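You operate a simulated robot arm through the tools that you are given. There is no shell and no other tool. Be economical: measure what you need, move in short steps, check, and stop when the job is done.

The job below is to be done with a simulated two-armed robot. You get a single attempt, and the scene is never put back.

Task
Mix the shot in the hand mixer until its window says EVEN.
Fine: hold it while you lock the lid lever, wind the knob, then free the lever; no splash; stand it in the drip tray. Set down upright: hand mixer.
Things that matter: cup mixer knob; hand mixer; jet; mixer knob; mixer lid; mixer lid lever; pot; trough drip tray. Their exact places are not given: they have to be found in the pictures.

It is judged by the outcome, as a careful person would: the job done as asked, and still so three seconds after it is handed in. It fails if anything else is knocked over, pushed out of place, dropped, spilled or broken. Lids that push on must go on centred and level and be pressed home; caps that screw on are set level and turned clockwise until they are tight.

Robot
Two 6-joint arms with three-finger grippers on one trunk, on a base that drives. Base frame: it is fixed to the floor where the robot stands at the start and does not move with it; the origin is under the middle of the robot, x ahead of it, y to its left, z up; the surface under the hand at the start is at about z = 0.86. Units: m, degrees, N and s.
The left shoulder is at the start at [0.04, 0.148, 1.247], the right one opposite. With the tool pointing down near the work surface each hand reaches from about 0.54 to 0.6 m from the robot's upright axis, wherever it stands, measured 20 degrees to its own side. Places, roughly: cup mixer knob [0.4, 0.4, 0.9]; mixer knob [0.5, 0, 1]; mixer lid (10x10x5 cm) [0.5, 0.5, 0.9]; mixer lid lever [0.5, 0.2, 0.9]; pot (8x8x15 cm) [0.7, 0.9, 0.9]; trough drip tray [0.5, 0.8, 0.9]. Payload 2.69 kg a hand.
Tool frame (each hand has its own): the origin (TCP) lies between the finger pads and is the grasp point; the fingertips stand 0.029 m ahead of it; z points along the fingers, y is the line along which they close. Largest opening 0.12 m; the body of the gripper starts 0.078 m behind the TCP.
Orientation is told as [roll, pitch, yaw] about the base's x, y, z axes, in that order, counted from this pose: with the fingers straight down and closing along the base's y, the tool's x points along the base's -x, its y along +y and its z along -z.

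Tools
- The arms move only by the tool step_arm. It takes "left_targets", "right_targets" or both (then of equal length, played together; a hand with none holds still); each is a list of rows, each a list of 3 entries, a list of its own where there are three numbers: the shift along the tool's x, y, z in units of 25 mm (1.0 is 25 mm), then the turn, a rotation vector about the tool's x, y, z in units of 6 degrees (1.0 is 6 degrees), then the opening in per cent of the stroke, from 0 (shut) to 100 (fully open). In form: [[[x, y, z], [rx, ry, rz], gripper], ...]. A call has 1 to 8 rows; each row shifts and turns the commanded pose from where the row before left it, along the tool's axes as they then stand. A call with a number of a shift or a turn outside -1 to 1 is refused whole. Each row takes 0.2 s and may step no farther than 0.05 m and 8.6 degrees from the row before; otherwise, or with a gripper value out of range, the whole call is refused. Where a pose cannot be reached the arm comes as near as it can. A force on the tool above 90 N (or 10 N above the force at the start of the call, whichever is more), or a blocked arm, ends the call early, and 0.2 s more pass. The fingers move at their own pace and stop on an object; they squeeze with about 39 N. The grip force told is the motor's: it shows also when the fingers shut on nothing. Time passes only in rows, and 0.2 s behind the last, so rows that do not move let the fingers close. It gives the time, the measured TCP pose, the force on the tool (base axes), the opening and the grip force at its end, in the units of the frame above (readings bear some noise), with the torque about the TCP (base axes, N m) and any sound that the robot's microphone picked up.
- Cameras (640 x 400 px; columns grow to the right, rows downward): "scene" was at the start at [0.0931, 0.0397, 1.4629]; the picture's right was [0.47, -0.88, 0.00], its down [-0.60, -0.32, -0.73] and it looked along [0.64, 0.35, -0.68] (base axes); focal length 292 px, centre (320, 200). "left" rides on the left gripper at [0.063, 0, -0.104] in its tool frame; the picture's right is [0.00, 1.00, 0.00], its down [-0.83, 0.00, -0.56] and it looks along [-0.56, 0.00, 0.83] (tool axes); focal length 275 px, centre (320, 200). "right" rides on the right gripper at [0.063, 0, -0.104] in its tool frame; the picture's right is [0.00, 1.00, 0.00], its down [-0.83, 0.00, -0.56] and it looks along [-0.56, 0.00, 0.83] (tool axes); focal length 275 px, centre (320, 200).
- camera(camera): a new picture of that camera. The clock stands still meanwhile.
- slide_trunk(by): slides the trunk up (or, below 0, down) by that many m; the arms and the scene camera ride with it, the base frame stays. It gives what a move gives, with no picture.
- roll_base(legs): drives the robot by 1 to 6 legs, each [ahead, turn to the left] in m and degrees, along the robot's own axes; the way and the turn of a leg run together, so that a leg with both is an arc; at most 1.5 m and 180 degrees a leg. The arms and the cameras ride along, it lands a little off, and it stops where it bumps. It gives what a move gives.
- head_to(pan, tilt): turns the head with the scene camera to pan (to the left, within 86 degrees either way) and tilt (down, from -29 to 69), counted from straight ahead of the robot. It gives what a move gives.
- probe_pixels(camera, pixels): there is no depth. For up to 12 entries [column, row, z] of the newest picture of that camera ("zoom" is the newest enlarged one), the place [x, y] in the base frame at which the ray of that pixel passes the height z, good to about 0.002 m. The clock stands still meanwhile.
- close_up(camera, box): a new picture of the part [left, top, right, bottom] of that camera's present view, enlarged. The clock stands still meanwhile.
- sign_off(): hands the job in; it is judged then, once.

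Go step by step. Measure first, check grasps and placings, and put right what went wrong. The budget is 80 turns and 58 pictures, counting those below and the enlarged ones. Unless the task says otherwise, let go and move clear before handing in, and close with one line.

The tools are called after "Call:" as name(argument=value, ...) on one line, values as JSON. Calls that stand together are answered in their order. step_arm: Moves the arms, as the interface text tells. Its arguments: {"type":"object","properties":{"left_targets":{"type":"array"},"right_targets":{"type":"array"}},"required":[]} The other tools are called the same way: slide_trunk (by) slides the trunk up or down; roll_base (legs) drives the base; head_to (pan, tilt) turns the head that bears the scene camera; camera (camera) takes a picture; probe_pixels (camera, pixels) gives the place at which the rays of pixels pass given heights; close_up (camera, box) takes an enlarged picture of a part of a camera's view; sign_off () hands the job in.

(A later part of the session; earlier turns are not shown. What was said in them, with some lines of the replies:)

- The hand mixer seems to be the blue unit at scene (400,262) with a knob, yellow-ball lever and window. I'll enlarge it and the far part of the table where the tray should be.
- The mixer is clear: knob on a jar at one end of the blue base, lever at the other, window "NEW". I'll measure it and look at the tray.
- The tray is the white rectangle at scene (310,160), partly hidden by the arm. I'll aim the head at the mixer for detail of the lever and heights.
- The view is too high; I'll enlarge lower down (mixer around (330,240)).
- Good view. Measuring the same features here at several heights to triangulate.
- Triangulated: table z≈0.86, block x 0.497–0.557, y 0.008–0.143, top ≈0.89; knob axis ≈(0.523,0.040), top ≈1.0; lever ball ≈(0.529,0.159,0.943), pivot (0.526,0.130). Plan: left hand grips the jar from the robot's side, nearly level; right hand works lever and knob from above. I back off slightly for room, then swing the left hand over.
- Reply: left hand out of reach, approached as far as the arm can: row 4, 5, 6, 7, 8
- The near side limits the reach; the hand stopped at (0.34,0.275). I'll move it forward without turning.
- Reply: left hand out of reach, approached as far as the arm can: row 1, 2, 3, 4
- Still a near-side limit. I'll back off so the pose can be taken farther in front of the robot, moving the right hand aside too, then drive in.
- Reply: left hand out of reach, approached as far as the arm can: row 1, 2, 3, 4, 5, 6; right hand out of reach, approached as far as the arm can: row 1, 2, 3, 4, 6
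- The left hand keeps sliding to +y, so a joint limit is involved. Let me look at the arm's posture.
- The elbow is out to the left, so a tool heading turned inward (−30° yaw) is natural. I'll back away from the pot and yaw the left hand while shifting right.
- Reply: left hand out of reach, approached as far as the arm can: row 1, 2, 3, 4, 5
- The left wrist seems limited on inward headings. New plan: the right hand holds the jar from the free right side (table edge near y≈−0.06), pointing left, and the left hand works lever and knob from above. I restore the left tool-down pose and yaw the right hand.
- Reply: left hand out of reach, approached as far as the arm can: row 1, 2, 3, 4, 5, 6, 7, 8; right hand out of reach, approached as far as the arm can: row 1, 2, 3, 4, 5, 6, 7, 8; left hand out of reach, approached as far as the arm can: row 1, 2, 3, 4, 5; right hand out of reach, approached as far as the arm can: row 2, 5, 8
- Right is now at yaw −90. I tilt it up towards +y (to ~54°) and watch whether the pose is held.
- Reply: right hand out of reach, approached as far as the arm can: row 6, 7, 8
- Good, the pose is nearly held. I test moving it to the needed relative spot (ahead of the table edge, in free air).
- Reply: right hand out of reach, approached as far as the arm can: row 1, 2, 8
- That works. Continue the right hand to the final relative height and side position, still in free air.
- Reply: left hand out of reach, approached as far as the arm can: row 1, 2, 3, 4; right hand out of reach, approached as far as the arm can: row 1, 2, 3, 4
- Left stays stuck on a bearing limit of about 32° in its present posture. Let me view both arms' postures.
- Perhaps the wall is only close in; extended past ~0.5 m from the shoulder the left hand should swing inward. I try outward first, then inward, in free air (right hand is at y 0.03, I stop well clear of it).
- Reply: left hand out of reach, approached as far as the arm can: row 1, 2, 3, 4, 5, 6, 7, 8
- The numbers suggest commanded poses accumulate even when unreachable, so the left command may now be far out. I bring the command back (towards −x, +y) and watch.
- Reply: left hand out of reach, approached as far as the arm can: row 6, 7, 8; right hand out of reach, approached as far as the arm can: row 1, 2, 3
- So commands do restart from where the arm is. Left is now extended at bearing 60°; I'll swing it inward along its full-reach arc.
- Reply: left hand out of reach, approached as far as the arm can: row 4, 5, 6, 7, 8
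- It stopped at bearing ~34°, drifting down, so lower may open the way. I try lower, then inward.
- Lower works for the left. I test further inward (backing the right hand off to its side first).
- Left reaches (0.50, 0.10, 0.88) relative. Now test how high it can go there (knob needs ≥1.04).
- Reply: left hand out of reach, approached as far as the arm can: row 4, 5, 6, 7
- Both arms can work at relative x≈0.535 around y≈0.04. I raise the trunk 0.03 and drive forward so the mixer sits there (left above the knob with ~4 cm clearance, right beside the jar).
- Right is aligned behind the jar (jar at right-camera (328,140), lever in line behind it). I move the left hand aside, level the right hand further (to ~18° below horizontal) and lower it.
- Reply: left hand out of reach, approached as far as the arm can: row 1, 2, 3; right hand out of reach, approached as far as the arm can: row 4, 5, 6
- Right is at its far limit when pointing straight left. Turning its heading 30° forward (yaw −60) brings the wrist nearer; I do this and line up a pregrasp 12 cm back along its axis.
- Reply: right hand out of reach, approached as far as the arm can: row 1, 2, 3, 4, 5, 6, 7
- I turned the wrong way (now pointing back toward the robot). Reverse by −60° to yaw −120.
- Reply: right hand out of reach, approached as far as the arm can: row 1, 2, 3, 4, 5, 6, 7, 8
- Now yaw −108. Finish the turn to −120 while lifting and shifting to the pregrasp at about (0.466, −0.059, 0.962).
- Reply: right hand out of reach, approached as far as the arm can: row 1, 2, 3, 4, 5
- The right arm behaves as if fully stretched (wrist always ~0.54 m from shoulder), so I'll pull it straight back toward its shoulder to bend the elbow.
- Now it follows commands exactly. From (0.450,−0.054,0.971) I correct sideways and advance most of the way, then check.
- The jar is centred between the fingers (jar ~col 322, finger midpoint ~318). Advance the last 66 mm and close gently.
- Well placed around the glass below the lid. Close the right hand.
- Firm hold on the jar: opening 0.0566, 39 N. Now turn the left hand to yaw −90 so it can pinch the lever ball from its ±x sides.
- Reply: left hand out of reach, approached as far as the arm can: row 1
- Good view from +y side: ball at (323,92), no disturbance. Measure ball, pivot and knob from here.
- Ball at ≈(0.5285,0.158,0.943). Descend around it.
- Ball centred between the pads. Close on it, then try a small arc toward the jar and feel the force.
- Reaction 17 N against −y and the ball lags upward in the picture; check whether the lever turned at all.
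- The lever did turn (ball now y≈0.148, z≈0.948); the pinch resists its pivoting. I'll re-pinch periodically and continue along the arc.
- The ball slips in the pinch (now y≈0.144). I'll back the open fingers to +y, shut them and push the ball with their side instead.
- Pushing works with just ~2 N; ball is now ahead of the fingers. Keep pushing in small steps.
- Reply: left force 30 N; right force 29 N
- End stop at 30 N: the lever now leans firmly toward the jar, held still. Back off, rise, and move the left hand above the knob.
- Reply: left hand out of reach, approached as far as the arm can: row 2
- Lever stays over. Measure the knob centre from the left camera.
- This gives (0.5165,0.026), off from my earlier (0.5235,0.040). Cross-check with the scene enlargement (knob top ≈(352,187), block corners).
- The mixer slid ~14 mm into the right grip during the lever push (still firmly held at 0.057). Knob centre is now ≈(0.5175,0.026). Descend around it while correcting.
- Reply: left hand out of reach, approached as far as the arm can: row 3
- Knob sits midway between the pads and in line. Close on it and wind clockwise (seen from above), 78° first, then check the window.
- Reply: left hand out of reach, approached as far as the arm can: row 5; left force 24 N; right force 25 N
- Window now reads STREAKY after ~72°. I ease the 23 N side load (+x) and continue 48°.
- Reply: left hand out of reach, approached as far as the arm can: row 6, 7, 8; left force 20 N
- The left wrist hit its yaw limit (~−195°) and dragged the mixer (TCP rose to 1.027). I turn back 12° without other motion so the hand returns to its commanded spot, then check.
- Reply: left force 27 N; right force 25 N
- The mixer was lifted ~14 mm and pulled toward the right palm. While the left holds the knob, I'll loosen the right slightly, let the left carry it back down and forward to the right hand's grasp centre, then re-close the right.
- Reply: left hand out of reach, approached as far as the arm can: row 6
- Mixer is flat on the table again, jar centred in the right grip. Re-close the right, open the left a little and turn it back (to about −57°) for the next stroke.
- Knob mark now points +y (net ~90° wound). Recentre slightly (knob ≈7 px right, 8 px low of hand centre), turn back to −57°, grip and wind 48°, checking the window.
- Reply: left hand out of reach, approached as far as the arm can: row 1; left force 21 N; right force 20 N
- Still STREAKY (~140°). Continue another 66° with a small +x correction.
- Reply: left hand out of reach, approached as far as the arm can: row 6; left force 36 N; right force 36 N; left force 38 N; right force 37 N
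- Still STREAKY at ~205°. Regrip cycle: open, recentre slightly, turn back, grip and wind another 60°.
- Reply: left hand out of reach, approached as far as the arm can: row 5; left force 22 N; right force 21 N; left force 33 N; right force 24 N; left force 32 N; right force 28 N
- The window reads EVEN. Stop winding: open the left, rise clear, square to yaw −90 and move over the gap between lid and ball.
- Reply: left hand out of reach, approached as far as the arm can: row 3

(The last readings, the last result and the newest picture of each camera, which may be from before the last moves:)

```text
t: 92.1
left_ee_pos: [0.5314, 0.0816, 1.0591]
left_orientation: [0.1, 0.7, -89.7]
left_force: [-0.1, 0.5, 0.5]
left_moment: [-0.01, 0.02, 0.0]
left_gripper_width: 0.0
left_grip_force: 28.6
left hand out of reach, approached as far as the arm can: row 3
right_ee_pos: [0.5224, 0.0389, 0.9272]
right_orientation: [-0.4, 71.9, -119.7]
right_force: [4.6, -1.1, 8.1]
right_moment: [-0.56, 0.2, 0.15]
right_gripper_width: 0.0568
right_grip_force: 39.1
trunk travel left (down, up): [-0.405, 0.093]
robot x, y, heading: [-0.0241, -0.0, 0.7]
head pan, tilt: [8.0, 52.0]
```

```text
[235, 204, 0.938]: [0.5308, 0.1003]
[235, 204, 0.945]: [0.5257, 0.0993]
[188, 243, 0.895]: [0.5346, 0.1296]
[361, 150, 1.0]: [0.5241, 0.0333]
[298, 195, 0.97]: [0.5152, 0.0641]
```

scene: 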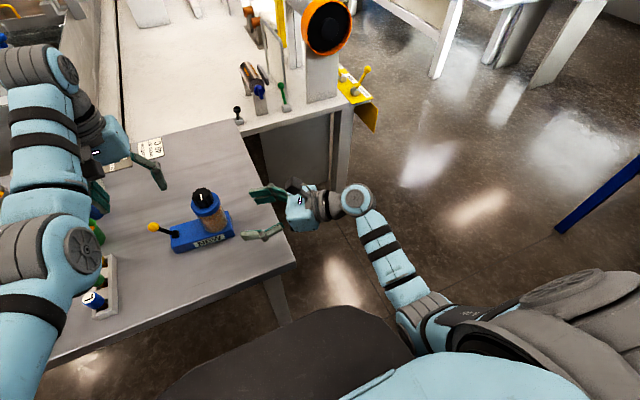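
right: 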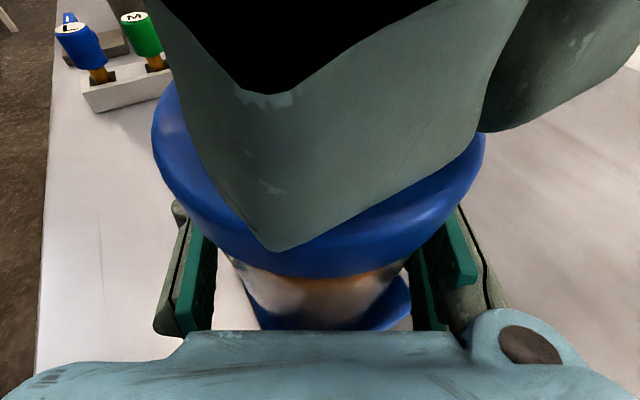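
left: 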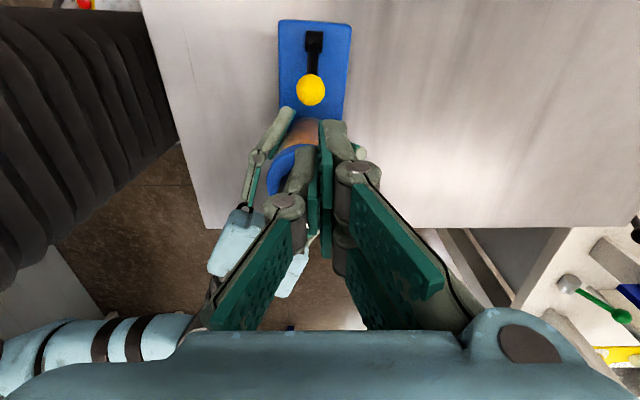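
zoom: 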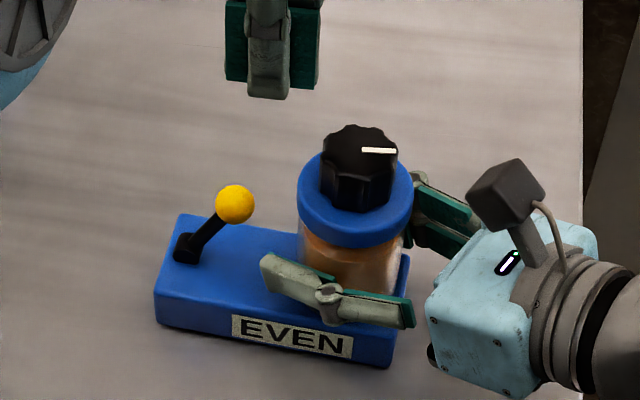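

Ball ≈(0.5255,0.099,0.944), lid edge ≈0.068: too narrow for closed fingers, but a single 10 mm finger fits. Turn the left to yaw 0 with ~50 mm opening to straddle the ball in y.

Call:
step_arm(left_targets=[[[0.9, -0.2, 0], [0, 0, -1], 42], [[0, 0, 0], [0, 0, -1], 42], [[0, 0, 0], [0, 0, -1], 42], [[0, 0, 0], [0, 0, -1], 42], [[0, 0, 0], [0, 0, -1], 42], [[0, 0, 0], [0, 0, -1], 42], [[0, 0, 0], [0, 0, -1], 42], [[0, 0, 0], [0, 0, -1], 42]])

Call:
step_arm(left_targets=[[[0, 0, 0], [0, 0, -1], 42], [[0, 0, 0], [0, 0, -1], 42], [[0, 0, 0], [0, 0, -1], 42], [[0, 0, 0], [0, 0, -1], 42], [[0, 0, 0], [0, 0, -1], 42], [[0, 0, 0], [0, 0, -1], 42], [[0, 0, 0], [0, 0, -1], 42], [[0, 0, 0], [0, 0, 0], 42]])

Call:
camera(camera="left")

```text
t: 93.9
left_ee_pos: [0.5364, 0.102, 1.0606]
left_orientation: [0.6, 0.3, -41.6]
left_force: [0.3, 0.1, -0.7]
left_moment: [-0.01, 0.01, -0.01]
left_gripper_width: 0.0503
left_grip_force: 0.1
left hand out of reach, approached as far as the arm can: row 1
right_ee_pos: [0.522, 0.0386, 0.927]
right_orientation: [-0.5, 71.9, -119.8]
right_force: [2.0, -1.0, 5.5]
right_moment: [-0.38, 0.2, 0.04]
right_gripper_width: 0.0567
right_grip_force: 38.3
trunk travel left (down, up): [-0.405, 0.093]
robot x, y, heading: [-0.0236, 0.0029, 0.6]
head pan, tilt: [8.0, 52.0]
```

```text
t: 95.7
left_ee_pos: [0.5366, 0.102, 1.0601]
left_orientation: [0.6, -0.3, 0.4]
left_force: [0.7, 0.3, 0.6]
left_moment: [-0.02, -0.01, 0.0]
left_gripper_width: 0.0505
left_grip_force: 0.0
right_ee_pos: [0.5217, 0.0388, 0.9256]
right_orientation: [-0.3, 71.8, -119.7]
right_force: [0.0, -0.8, 2.0]
right_moment: [-0.33, 0.19, 0.02]
right_gripper_width: 0.0565
right_grip_force: 38.9
trunk travel left (down, up): [-0.405, 0.093]
robot x, y, heading: [-0.0222, 0.0026, 0.5]
head pan, tilt: [8.0, 52.0]
```

```text
14 pictures are left
```

left: 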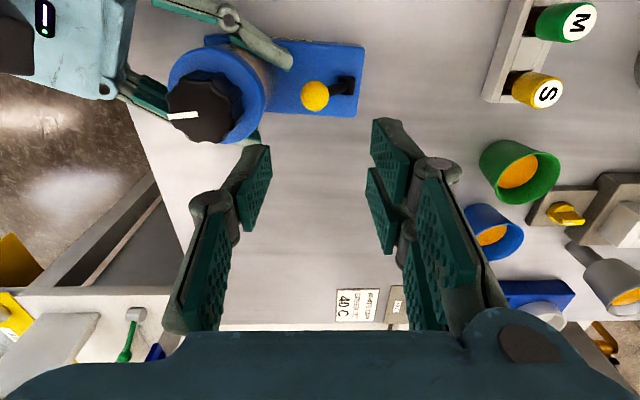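

Now positioned at yaw 0. Descend to straddle the ball (TCP → 0.5255, 0.1075, 0.962).

Call:
step_arm(left_targets=[[[0, 0.22, 0.9], [0, 0, 0], 42], [[0.22, 0, 1], [0, 0, 0], 42], [[0.22, 0, 1], [0, 0, 0], 42], [[0, 0, 1], [0, 0, 0], 42]])

Call:
camera(camera="left")

```text
t: 96.7
left_ee_pos: [0.5313, 0.108, 0.9626]
left_orientation: [0.5, -0.4, 0.2]
left_force: [-0.2, -0.8, -0.5]
left_moment: [-0.03, -0.01, 0.01]
left_gripper_width: 0.0502
left_grip_force: 0.0
left hand out of reach, approached as far as the arm can: row 1, 2
right_ee_pos: [0.522, 0.0401, 0.9253]
right_orientation: [-0.4, 71.9, -119.9]
right_force: [-0.8, 0.1, 1.4]
right_moment: [-0.29, 0.17, -0.06]
right_gripper_width: 0.0568
right_grip_force: 39.1
trunk travel left (down, up): [-0.405, 0.093]
robot x, y, heading: [-0.025, 0.002, 0.7]
head pan, tilt: [8.0, 52.0]
```

```text
13 pictures are left
```

left: 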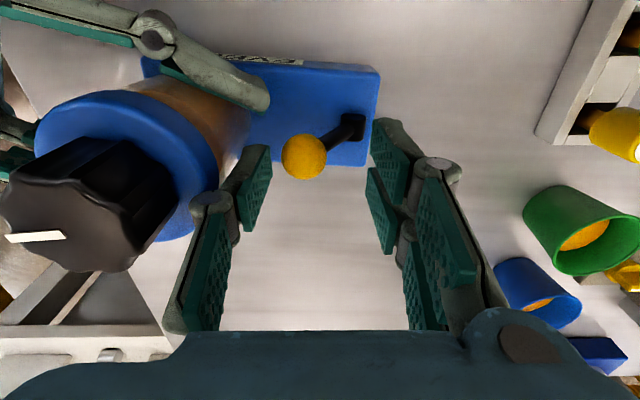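

The ball lies between the fingers with the −y finger in the gap. Push toward +y gently to its free position.

Call:
step_arm(left_targets=[[[0.12, 0.3, 0], [0, 0, 0], 42], [[0, 0.4, 0], [0, 0, 0], 42], [[0, 0.4, 0], [0, 0, 0], 42], [[0, 0.4, 0], [0, 0, 0], 42], [[0, 0.4, 0], [0, 0, 0], 42], [[0, 0.4, 0], [0, 0, 0], 42]])

Call:
step_arm(left_targets=[[[0, 0.15, 0], [0, 0, 0], 42], [[0, 0.12, 0], [0, 0, 0], 42]])

Call:
close_up(camera="scene", box=[244, 140, 404, 240])

```text
t: 98.1
left_ee_pos: [0.5387, 0.1643, 0.9625]
left_orientation: [0.7, -0.2, 0.4]
left_force: [2.8, -3.0, 0.5]
left_moment: [-0.15, -0.03, 0.06]
left_gripper_width: 0.0529
left_grip_force: 2.1
left hand out of reach, approached as far as the arm can: row 2, 5
right_ee_pos: [0.5223, 0.039, 0.9259]
right_orientation: [-0.4, 71.9, -119.8]
right_force: [-1.7, 3.3, -0.6]
right_moment: [-0.31, 0.1, 0.27]
right_gripper_width: 0.0567
right_grip_force: 39.4
trunk travel left (down, up): [-0.405, 0.093]
robot x, y, heading: [-0.0232, -0.0005, 0.6]
head pan, tilt: [8.0, 52.0]
```

```text
t: 98.7
left_ee_pos: [0.5393, 0.1704, 0.9618]
left_orientation: [0.6, -0.3, 0.2]
left_force: [7.9, -4.8, 1.2]
left_moment: [-0.21, -0.13, 0.24]
left_gripper_width: 0.0538
left_grip_force: 2.4
right_ee_pos: [0.5219, 0.0408, 0.9268]
right_orientation: [-0.6, 71.9, -119.9]
right_force: [-7.7, 4.9, -0.1]
right_moment: [-0.32, 0.08, 0.78]
right_gripper_width: 0.0567
right_grip_force: 39.1
trunk travel left (down, up): [-0.405, 0.093]
robot x, y, heading: [-0.0203, 0.0045, 0.8]
head pan, tilt: [8.0, 52.0]
```

```text
4.00 times, centred on (324, 190) of scene
```

zoom: 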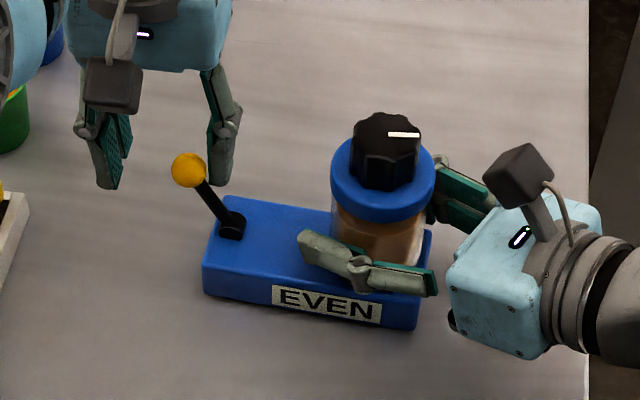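

EVEN still shown and the lever leans to the free side. The finger slid to the ball's edge (x 0.539), so I'll back off, re-centre in x and push once more to its stop.

Call:
step_arm(left_targets=[[[0, -0.5, 0], [0, 0, 0], 42], [[0.3, 0, 0], [0, 0, 0], 42], [[0.3, 0, 0], [0, 0, 0], 42], [[0, 0.3, 0], [0, 0, 0], 42], [[0, 0.3, 0], [0, 0, 0], 42]])

Call:
step_arm(left_targets=[[[0, 0.15, 0], [0, 0, 0], 42], [[0, 0.15, 0], [0, 0, 0], 42]])

```text
t: 99.9
left_ee_pos: [0.5381, 0.1696, 0.9589]
left_orientation: [0.5, -0.2, 0.2]
left_force: [6.4, -4.3, -2.2]
left_moment: [-0.1, -0.12, 0.21]
left_gripper_width: 0.0535
left_grip_force: 1.8
left hand out of reach, approached as far as the arm can: row 2, 3
right_ee_pos: [0.5228, 0.0392, 0.9277]
right_orientation: [-0.8, 71.9, -119.9]
right_force: [-4.7, 3.7, 1.1]
right_moment: [-0.1, -0.06, 0.68]
right_gripper_width: 0.0568
right_grip_force: 39.1
trunk travel left (down, up): [-0.405, 0.093]
robot x, y, heading: [-0.0259, 0.0009, 0.7]
head pan, tilt: [8.0, 52.0]
```

```text
t: 100.5
left_ee_pos: [0.5379, 0.1771, 0.9579]
left_orientation: [0.5, -0.1, 0.2]
left_force: [5.4, -17.2, -3.2]
left_moment: [-0.15, -0.06, 0.28]
left_gripper_width: 0.0616
left_grip_force: 8.1
right_ee_pos: [0.5226, 0.0407, 0.9251]
right_orientation: [-0.8, 72.0, -120.0]
right_force: [-4.6, 17.7, -0.2]
right_moment: [-0.08, -0.11, 0.52]
right_gripper_width: 0.0567
right_grip_force: 39.1
trunk travel left (down, up): [-0.405, 0.093]
robot x, y, heading: [-0.023, 0.0011, 0.6]
head pan, tilt: [8.0, 52.0]
```

17 N at the stop: the lever is fully freed. Withdraw the left hand upward, then lift the held mixer with the trunk.

Call:
step_arm(left_targets=[[[0, -0.5, 0], [0, 0, 0], 60], [[0, 0, -1], [0, 0, 0], 60], [[0, 0, -1], [0, 0, 0], 60], [[0, 0, -1], [0, 0, 0], 60], [[0, 0, -1], [0, 0, 0], 60], [[0, 0, -1], [0, 0, 0], 60]])

Call:
slide_trunk(by=0.03)

Call:
camera(camera="scene")

```text
t: 101.9
left_ee_pos: [0.5453, 0.1633, 1.0849]
left_orientation: [0.5, -0.2, 0.3]
left_force: [-0.8, -0.5, 0.4]
left_moment: [0.03, 0.01, -0.02]
left_gripper_width: 0.0723
left_grip_force: 0.0
left hand out of reach, approached as far as the arm can: row 2, 4
right_ee_pos: [0.5231, 0.0404, 0.927]
right_orientation: [-0.6, 71.9, -119.9]
right_force: [0.2, -1.0, 0.2]
right_moment: [-0.25, 0.12, 0.04]
right_gripper_width: 0.057
right_grip_force: 38.8
trunk travel left (down, up): [-0.405, 0.093]
robot x, y, heading: [-0.0229, 0.0015, 0.6]
head pan, tilt: [8.0, 52.0]
```

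```text
t: 102.7
left_ee_pos: [0.5458, 0.1631, 1.1145]
left_orientation: [0.7, -0.3, 0.4]
left_force: [-0.8, -0.2, -0.7]
left_moment: [0.03, -0.03, -0.03]
left_gripper_width: 0.0722
left_grip_force: 0.0
right_ee_pos: [0.5231, 0.0401, 0.9571]
right_orientation: [-0.5, 71.8, -119.9]
right_force: [0.9, 0.0, -3.7]
right_moment: [-0.1, -0.02, -0.02]
right_gripper_width: 0.0567
right_grip_force: 39.1
trunk travel left (down, up): [-0.435, 0.063]
robot x, y, heading: [-0.0239, 0.0008, 0.6]
head pan, tilt: [8.0, 52.0]
```

```text
11 pictures are left
```

scene: 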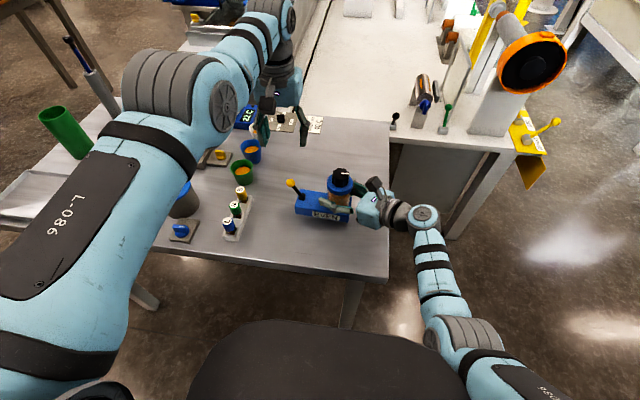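

Mixer hangs upright (3.7 N). Raise more, back off, and look toward the tray.

Call:
slide_trunk(by=0.06)

Call:
roll_base(legs=[[-0.4, 0]])

Call:
head_to(pan=46, tilt=32)

Call:
camera(camera="scene")

```text
t: 103.7
left_ee_pos: [0.5467, 0.1631, 1.1729]
left_orientation: [0.6, -0.2, 0.3]
left_force: [0.5, 0.9, -0.4]
left_moment: [0.0, 0.0, 0.03]
left_gripper_width: 0.072
left_grip_force: 0.0
right_ee_pos: [0.5231, 0.0395, 1.0159]
right_orientation: [-0.6, 71.9, -119.9]
right_force: [0.7, 0.1, -4.0]
right_moment: [-0.11, -0.01, -0.02]
right_gripper_width: 0.0569
right_grip_force: 39.4
trunk travel left (down, up): [-0.495, 0.003]
robot x, y, heading: [-0.0217, -0.0007, 0.7]
head pan, tilt: [8.0, 52.0]
```

```text
t: 106.2
left_ee_pos: [0.142, 0.1615, 1.1718]
left_orientation: [0.6, -0.1, 0.7]
left_force: [0.1, 0.5, -0.2]
left_moment: [-0.02, 0.02, 0.03]
left_gripper_width: 0.0719
left_grip_force: 0.1
right_ee_pos: [0.1195, 0.037, 1.015]
right_orientation: [-0.9, 71.9, -120.0]
right_force: [1.2, 0.4, -4.7]
right_moment: [-0.08, -0.04, 0.04]
right_gripper_width: 0.0569
right_grip_force: 39.1
trunk travel left (down, up): [-0.495, 0.003]
robot x, y, heading: [-0.4317, -0.0047, 1.1]
head pan, tilt: [8.0, 52.0]
```

```text
t: 107.2
left_ee_pos: [0.1383, 0.1622, 1.1736]
left_orientation: [0.6, -0.4, 0.6]
left_force: [-0.6, -0.1, 0.0]
left_moment: [0.02, -0.02, 0.01]
left_gripper_width: 0.072
left_grip_force: 0.0
right_ee_pos: [0.1164, 0.0376, 1.0155]
right_orientation: [-0.4, 72.0, -119.4]
right_force: [0.2, -0.6, -4.9]
right_moment: [-0.08, 0.01, 0.02]
right_gripper_width: 0.0568
right_grip_force: 38.9
trunk travel left (down, up): [-0.495, 0.003]
robot x, y, heading: [-0.4294, -0.0054, 0.9]
head pan, tilt: [46.0, 32.0]
```

```text
10 pictures are left
```

scene: 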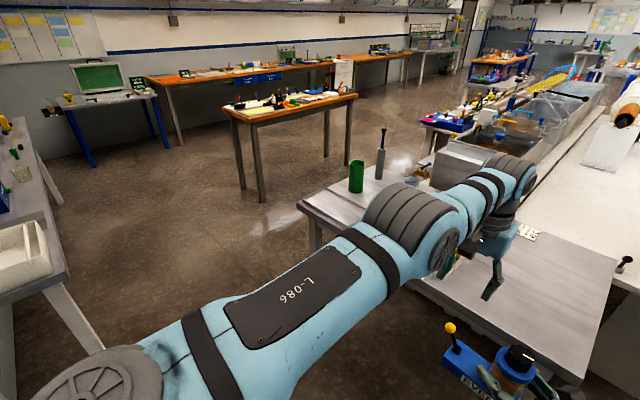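

The left arm hides the tray, but from the earlier pan-60 picture I compute the tray at x≈0.37–0.58, y≈0.68–0.97. I'll turn right, reverse along +y (avoiding the left bench), and turn back to heading 15°.

Call:
roll_base(legs=[[0, -91], [-0.51, 0], [0, 105]])

Call:
head_to(pan=10, tilt=38)

Call:
camera(camera="scene")

```text
t: 111.2
left_ee_pos: [-0.2265, -0.5619, 1.1714]
left_orientation: [0.4, -0.2, -85.9]
left_force: [0.3, 0.3, -0.8]
left_moment: [-0.05, 0.02, -0.02]
left_gripper_width: 0.0721
left_grip_force: 0.0
right_ee_pos: [-0.3457, -0.5468, 1.0207]
right_orientation: [-0.7, 72.4, 154.3]
right_force: [0.2, -0.4, -3.7]
right_moment: [-0.02, 0.08, -0.04]
right_gripper_width: 0.0569
right_grip_force: 38.9
trunk travel left (down, up): [-0.495, 0.003]
robot x, y, heading: [-0.4289, -0.0036, -85.2]
head pan, tilt: [46.0, 32.0]
stopped in leg 1: the robot was blocked; the commanded pose is now the measured one
```

```text
t: 112.2
left_ee_pos: [-0.2261, -0.5613, 1.1722]
left_orientation: [0.3, -0.3, -85.9]
left_force: [0.3, -0.5, -0.3]
left_moment: [-0.01, 0.03, 0.02]
left_gripper_width: 0.0722
left_grip_force: 0.2
right_ee_pos: [-0.3452, -0.5465, 1.0212]
right_orientation: [-0.5, 72.5, 154.4]
right_force: [0.0, 0.0, -3.2]
right_moment: [-0.03, 0.1, -0.02]
right_gripper_width: 0.0568
right_grip_force: 39.4
trunk travel left (down, up): [-0.495, 0.003]
robot x, y, heading: [-0.4289, -0.0026, -85.5]
head pan, tilt: [10.0, 38.0]
```

```text
9 pictures are left
```

scene: 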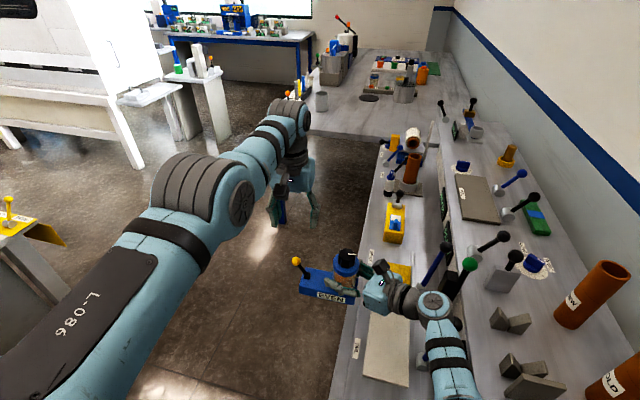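

The turn was stopped by a bench on that side (right arm near its items at (430,280); everything there still stands upright). I turn back left and go round on the other side: left turn, forward, then back to heading 15°.

Call:
roll_base(legs=[[0, 85.5], [0.12, 0], [0, 82.5], [0.56, 0], [0, -67.5]])

Call:
head_to(pan=5, tilt=45)

Call:
camera(camera="scene")

```text
t: 126.4
left_ee_pos: [0.2731, 0.8629, 1.1727]
left_orientation: [0.6, -0.2, 15.0]
left_force: [0.2, 0.2, -0.4]
left_moment: [0.02, -0.01, -0.02]
left_gripper_width: 0.072
left_grip_force: 0.1
right_ee_pos: [0.2805, 0.7436, 1.021]
right_orientation: [-0.9, 72.6, -105.1]
right_force: [0.4, -0.5, -3.8]
right_moment: [-0.1, 0.0, 0.03]
right_gripper_width: 0.0569
right_grip_force: 38.3
trunk travel left (down, up): [-0.495, 0.003]
robot x, y, heading: [-0.2361, 0.5614, 15.4]
head pan, tilt: [10.0, 38.0]
```

```text
t: 127.0
left_ee_pos: [0.2737, 0.8624, 1.1732]
left_orientation: [0.7, -0.3, 15.0]
left_force: [0.6, 0.7, 0.3]
left_moment: [-0.03, 0.02, 0.01]
left_gripper_width: 0.072
left_grip_force: 0.1
right_ee_pos: [0.2801, 0.7434, 1.0204]
right_orientation: [-0.8, 72.5, -105.1]
right_force: [-0.4, 0.3, -3.5]
right_moment: [-0.05, -0.05, 0.01]
right_gripper_width: 0.057
right_grip_force: 38.3
trunk travel left (down, up): [-0.495, 0.003]
robot x, y, heading: [-0.2361, 0.5612, 15.6]
head pan, tilt: [5.0, 45.0]
```

```text
8 pictures are left
```

scene: 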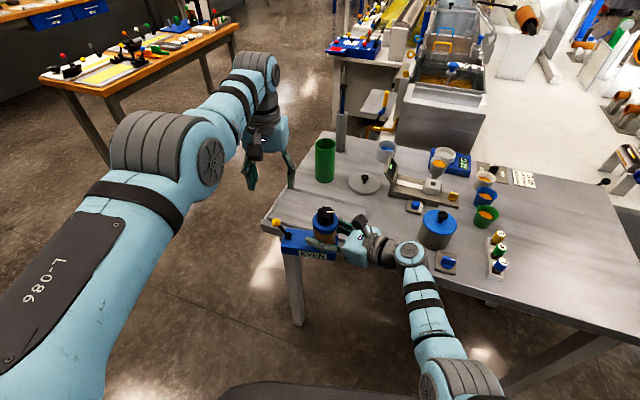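

Arrived at (−0.236,0.561), heading 15°, mixer level, still EVEN. Enlarge the tray area behind the mixer to measure it.

Call:
close_up(camera="scene", box=[240, 140, 432, 260])

```text
3.33 times, centred on (336, 200) of scene
```

zoom: 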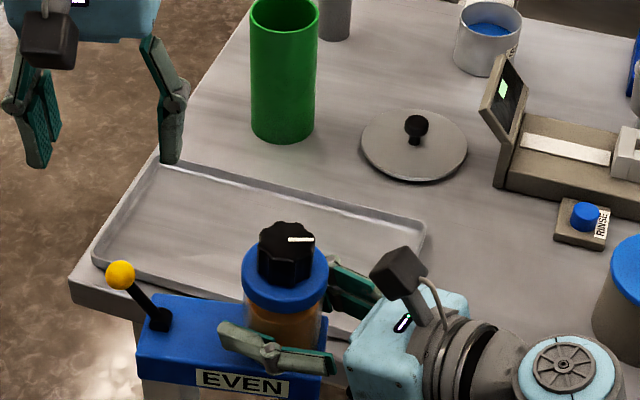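

The tray is clear and low-rimmed. Measure its corners and nearby objects (green pot, metal lid).

Call:
probe_pixels(camera="zoom", pixels=[[160, 163, 0.875], [425, 222, 0.875], [95, 258, 0.875], [412, 262, 0.865], [283, 140, 0.86], [415, 178, 0.87], [75, 300, 0.86], [430, 240, 0.875], [262, 206, 0.865]])

```text
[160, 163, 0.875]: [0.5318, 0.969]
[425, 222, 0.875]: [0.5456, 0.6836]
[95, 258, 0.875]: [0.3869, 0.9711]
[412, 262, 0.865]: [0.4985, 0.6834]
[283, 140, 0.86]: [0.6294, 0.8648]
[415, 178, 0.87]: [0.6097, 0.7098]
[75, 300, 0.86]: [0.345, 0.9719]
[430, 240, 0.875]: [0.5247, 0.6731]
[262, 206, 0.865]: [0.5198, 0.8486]
```

Tray ≈ x 0.387–0.54, y 0.68–0.97; the mixer fits. Check that the right wrist joint (zoom (560,372)) will clear the blue pot when moved in.

Call:
probe_pixels(camera="zoom", pixels=[[565, 365, 1.12], [565, 365, 1.06], [480, 340, 1.06], [600, 320, 0.86], [640, 240, 0.96], [610, 250, 0.96], [580, 230, 0.88]])

Call:
probe_pixels(camera="scene", pixels=[[440, 212, 1.0], [438, 222, 0.96], [448, 262, 0.88], [438, 248, 0.86], [419, 224, 0.95]])

```text
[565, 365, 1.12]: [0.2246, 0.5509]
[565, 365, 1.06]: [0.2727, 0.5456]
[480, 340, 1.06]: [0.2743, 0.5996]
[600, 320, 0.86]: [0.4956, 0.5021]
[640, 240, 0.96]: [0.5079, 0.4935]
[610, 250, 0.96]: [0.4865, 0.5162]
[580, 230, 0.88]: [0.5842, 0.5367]
```

```text
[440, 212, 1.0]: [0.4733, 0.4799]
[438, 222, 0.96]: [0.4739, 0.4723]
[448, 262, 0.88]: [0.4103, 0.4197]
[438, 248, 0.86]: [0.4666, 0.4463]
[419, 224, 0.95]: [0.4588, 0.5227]
```

Pot centre ≈(0.475,0.47); the wrist will end about 4 cm clear of it. Drive forward 0.196 over the tray.

Call:
roll_base(legs=[[0.196, 0]])

Call:
camera(camera="scene")

```text
t: 128.6
left_ee_pos: [0.4618, 0.9118, 1.1747]
left_orientation: [0.5, -0.6, 14.6]
left_force: [-0.6, 0.5, 1.5]
left_moment: [-0.01, -0.02, 0.01]
left_gripper_width: 0.0719
left_grip_force: 0.1
right_ee_pos: [0.4675, 0.7929, 1.0232]
right_orientation: [-0.4, 72.7, -104.8]
right_force: [-0.9, -0.3, -3.8]
right_moment: [-0.11, -0.02, -0.04]
right_gripper_width: 0.0569
right_grip_force: 39.0
trunk travel left (down, up): [-0.495, 0.003]
robot x, y, heading: [-0.0481, 0.6162, 15.5]
head pan, tilt: [5.0, 45.0]
```

```text
6 pictures are left
```

scene: 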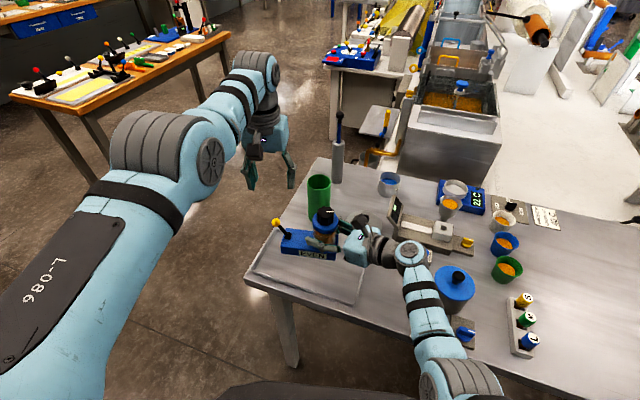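

Over the tray at (0.4675,0.793). Lower by the trunk, most of the way, then feel for contact.

Call:
slide_trunk(by=-0.075)

Call:
close_up(camera="scene", box=[240, 160, 432, 280])

```text
t: 129.8
left_ee_pos: [0.4662, 0.9141, 1.0987]
left_orientation: [0.6, -0.3, 14.7]
left_force: [-0.2, -0.9, -0.2]
left_moment: [0.01, 0.0, 0.0]
left_gripper_width: 0.0718
left_grip_force: 0.0
right_ee_pos: [0.4709, 0.7939, 0.9455]
right_orientation: [-0.9, 72.5, -105.4]
right_force: [0.4, 0.8, -2.9]
right_moment: [-0.11, 0.03, -0.02]
right_gripper_width: 0.0569
right_grip_force: 38.8
trunk travel left (down, up): [-0.42, 0.078]
robot x, y, heading: [-0.0464, 0.6152, 15.3]
head pan, tilt: [5.0, 45.0]
```

```text
3.33 times, centred on (336, 220) of scene
```

zoom: 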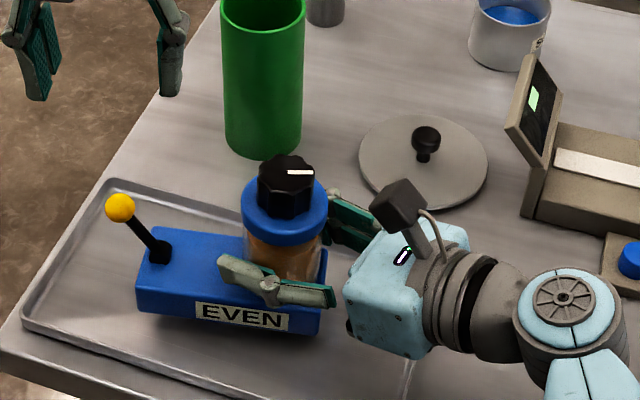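

Well inside the tray's outline. Lower in small steps until the load transfers.

Call:
slide_trunk(by=-0.008)

Call:
slide_trunk(by=-0.004)

```text
t: 130.3
left_ee_pos: [0.4654, 0.9135, 1.0895]
left_orientation: [0.6, -0.3, 14.7]
left_force: [0.8, -0.4, -0.4]
left_moment: [0.0, -0.01, 0.01]
left_gripper_width: 0.0718
left_grip_force: 0.0
right_ee_pos: [0.4725, 0.793, 0.9387]
right_orientation: [-1.1, 72.5, -105.5]
right_force: [-0.3, 0.8, -3.8]
right_moment: [-0.11, -0.02, -0.01]
right_gripper_width: 0.0567
right_grip_force: 39.0
trunk travel left (down, up): [-0.412, 0.086]
robot x, y, heading: [-0.0485, 0.6118, 15.1]
head pan, tilt: [5.0, 45.0]
```

```text
t: 130.8
left_ee_pos: [0.4658, 0.9125, 1.0861]
left_orientation: [0.6, -0.4, 14.6]
left_force: [0.1, -0.2, 0.9]
left_moment: [-0.01, 0.0, 0.02]
left_gripper_width: 0.0717
left_grip_force: 0.1
right_ee_pos: [0.4719, 0.7941, 0.9337]
right_orientation: [-1.0, 72.5, -105.5]
right_force: [0.3, -0.1, -4.0]
right_moment: [-0.07, -0.02, 0.04]
right_gripper_width: 0.057
right_grip_force: 39.3
trunk travel left (down, up): [-0.408, 0.09]
robot x, y, heading: [-0.0476, 0.6162, 15.4]
head pan, tilt: [5.0, 45.0]
```

No contact yet (−4 N still carried at TCP z 0.934). Continue in 2 mm steps.

Call:
slide_trunk(by=-0.002)

Call:
slide_trunk(by=-0.002)

```text
t: 131.4
left_ee_pos: [0.4665, 0.9141, 1.0839]
left_orientation: [0.6, -0.3, 14.7]
left_force: [-1.2, 0.4, 0.5]
left_moment: [0.01, -0.03, -0.02]
left_gripper_width: 0.0719
left_grip_force: 0.1
right_ee_pos: [0.4724, 0.7932, 0.9324]
right_orientation: [-1.1, 72.5, -105.5]
right_force: [-0.5, 0.2, -3.2]
right_moment: [-0.12, 0.02, 0.03]
right_gripper_width: 0.0571
right_grip_force: 39.4
trunk travel left (down, up): [-0.406, 0.092]
robot x, y, heading: [-0.0452, 0.6152, 15.3]
head pan, tilt: [5.0, 45.0]
```

```text
t: 131.9
left_ee_pos: [0.465, 0.9135, 1.0825]
left_orientation: [0.6, -0.3, 14.7]
left_force: [0.5, 0.8, 0.6]
left_moment: [0.01, 0.03, -0.01]
left_gripper_width: 0.0718
left_grip_force: 0.0
right_ee_pos: [0.4713, 0.7937, 0.9311]
right_orientation: [-0.7, 72.7, -105.2]
right_force: [1.8, -0.3, 4.8]
right_moment: [-0.45, 0.12, 0.08]
right_gripper_width: 0.0566
right_grip_force: 39.3
trunk travel left (down, up): [-0.404, 0.094]
robot x, y, heading: [-0.0439, 0.6131, 15.2]
head pan, tilt: [5.0, 45.0]
```

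Contact: +4.8 N. Open the right hand slowly.

Call:
step_arm(right_targets=[[[0, 0, 0], [0, 0, 0], 50], [[0, 0, 0], [0, 0, 0], 55], [[0, 0, 0], [0, 0, 0], 62], [[0, 0, 0], [0, 0, 0], 72], [[0, 0, 0], [0, 0, 0], 72]])

Call:
camera(camera="right")

```text
t: 133.1
left_ee_pos: [0.465, 0.9121, 1.0825]
left_orientation: [0.6, -0.2, 14.7]
left_force: [0.3, 0.4, 0.0]
left_moment: [0.0, 0.04, 0.0]
left_gripper_width: 0.072
left_grip_force: 0.1
right_ee_pos: [0.4707, 0.7937, 0.9307]
right_orientation: [-0.9, 72.6, -105.3]
right_force: [-0.5, -0.1, -0.3]
right_moment: [-0.01, 0.0, -0.03]
right_gripper_width: 0.0867
right_grip_force: 0.0
trunk travel left (down, up): [-0.404, 0.094]
robot x, y, heading: [-0.0445, 0.6147, 15.4]
head pan, tilt: [5.0, 45.0]
```

```text
4 pictures are left
```

right: 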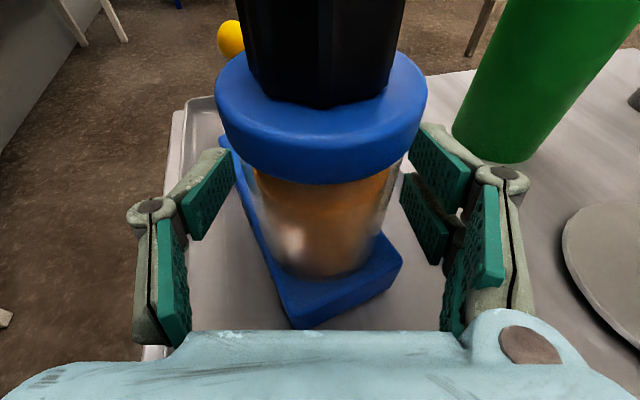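

The mixer stands free, lid centred between open fingers. To avoid the blue pot I lift straight up past the knob, then drive back.

Call:
slide_trunk(by=0.09)

Call:
step_arm(right_targets=[[[0.951, 0, -0.309], [0, 0, 0], 72], [[0.5, 0, -0.16], [0, 0, 0], 72]])

Call:
close_up(camera="scene", box=[240, 160, 432, 280])

```text
t: 134.3
left_ee_pos: [0.4653, 0.9125, 1.1716]
left_orientation: [0.6, -0.3, 14.8]
left_force: [0.3, -0.5, 1.0]
left_moment: [0.0, -0.02, -0.01]
left_gripper_width: 0.0719
left_grip_force: 0.2
right_ee_pos: [0.4721, 0.7935, 1.0203]
right_orientation: [-1.0, 72.7, -105.4]
right_force: [0.5, 0.3, -0.1]
right_moment: [0.02, -0.01, -0.01]
right_gripper_width: 0.0863
right_grip_force: 0.0
trunk travel left (down, up): [-0.494, 0.004]
robot x, y, heading: [-0.0391, 0.6173, 15.4]
head pan, tilt: [5.0, 45.0]
```

```text
t: 134.9
left_ee_pos: [0.4657, 0.9129, 1.1727]
left_orientation: [0.6, -0.4, 14.7]
left_force: [-0.4, 0.3, 0.2]
left_moment: [0.0, 0.0, -0.02]
left_gripper_width: 0.0719
left_grip_force: 0.0
right_ee_pos: [0.4727, 0.7943, 1.0576]
right_orientation: [-0.9, 72.4, -105.3]
right_force: [0.8, 0.1, -0.3]
right_moment: [-0.03, -0.02, 0.02]
right_gripper_width: 0.0865
right_grip_force: 0.1
trunk travel left (down, up): [-0.494, 0.004]
robot x, y, heading: [-0.0459, 0.6138, 15.1]
head pan, tilt: [5.0, 45.0]
```

```text
3.33 times, centred on (336, 220) of scene
```

zoom: 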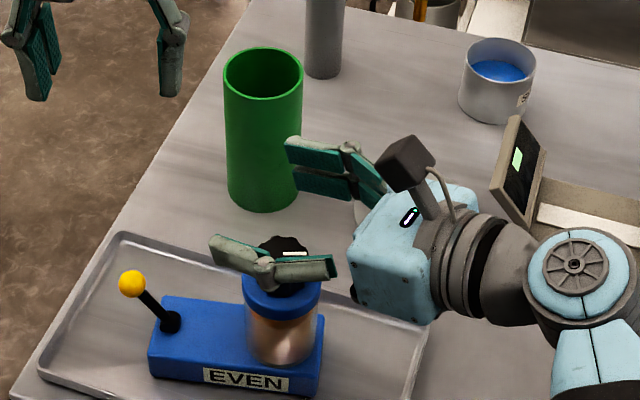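

Fingers are clear above the knob (lowest ≈1.04 vs 1.005). Drive back and take a final look.

Call:
roll_base(legs=[[-0.25, 0]])

Call:
camera(camera="scene")

Call:
close_up(camera="scene", box=[250, 120, 442, 240])

```text
t: 136.8
left_ee_pos: [0.2264, 0.8413, 1.1705]
left_orientation: [0.6, -0.1, 13.9]
left_force: [1.1, -0.1, -0.6]
left_moment: [-0.03, 0.06, -0.01]
left_gripper_width: 0.0719
left_grip_force: 0.1
right_ee_pos: [0.2342, 0.7208, 1.0553]
right_orientation: [-1.5, 72.5, -106.7]
right_force: [0.1, 0.4, -0.2]
right_moment: [0.05, 0.01, 0.05]
right_gripper_width: 0.0865
right_grip_force: 0.2
trunk travel left (down, up): [-0.494, 0.004]
robot x, y, heading: [-0.2885, 0.5472, 14.4]
head pan, tilt: [5.0, 45.0]
```

```text
2 pictures are left
```

scene: 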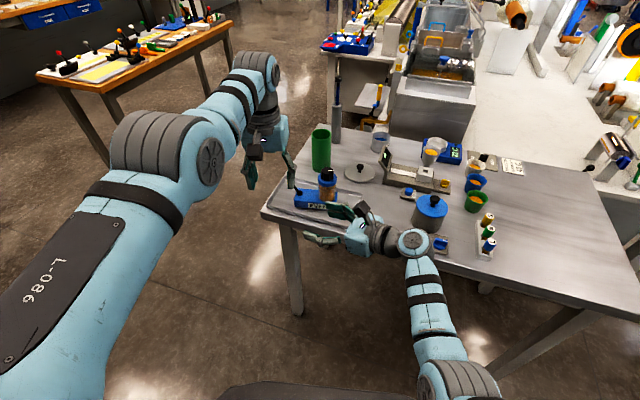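

```text
3.33 times, centred on (346, 180) of scene
```

zoom: 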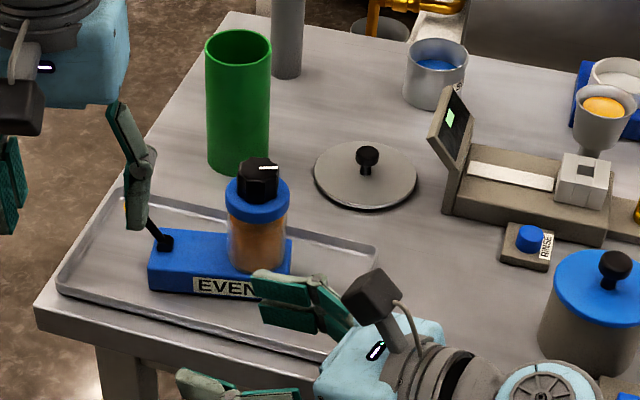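

The mixer stands upright in the tray reading EVEN, its lever is on the free side, both hands are clear, and the objects on the table are upright in their places. Handing in.

Call:
sign_off()

```text
The job is handed in.
```

The hand mixer reads EVEN and stands upright in the drip tray with its lever freed; I saw no spill and the items on the table stayed upright, but the base was stopped once by a bench while turning, and the bench items in view afterwards were still standing.
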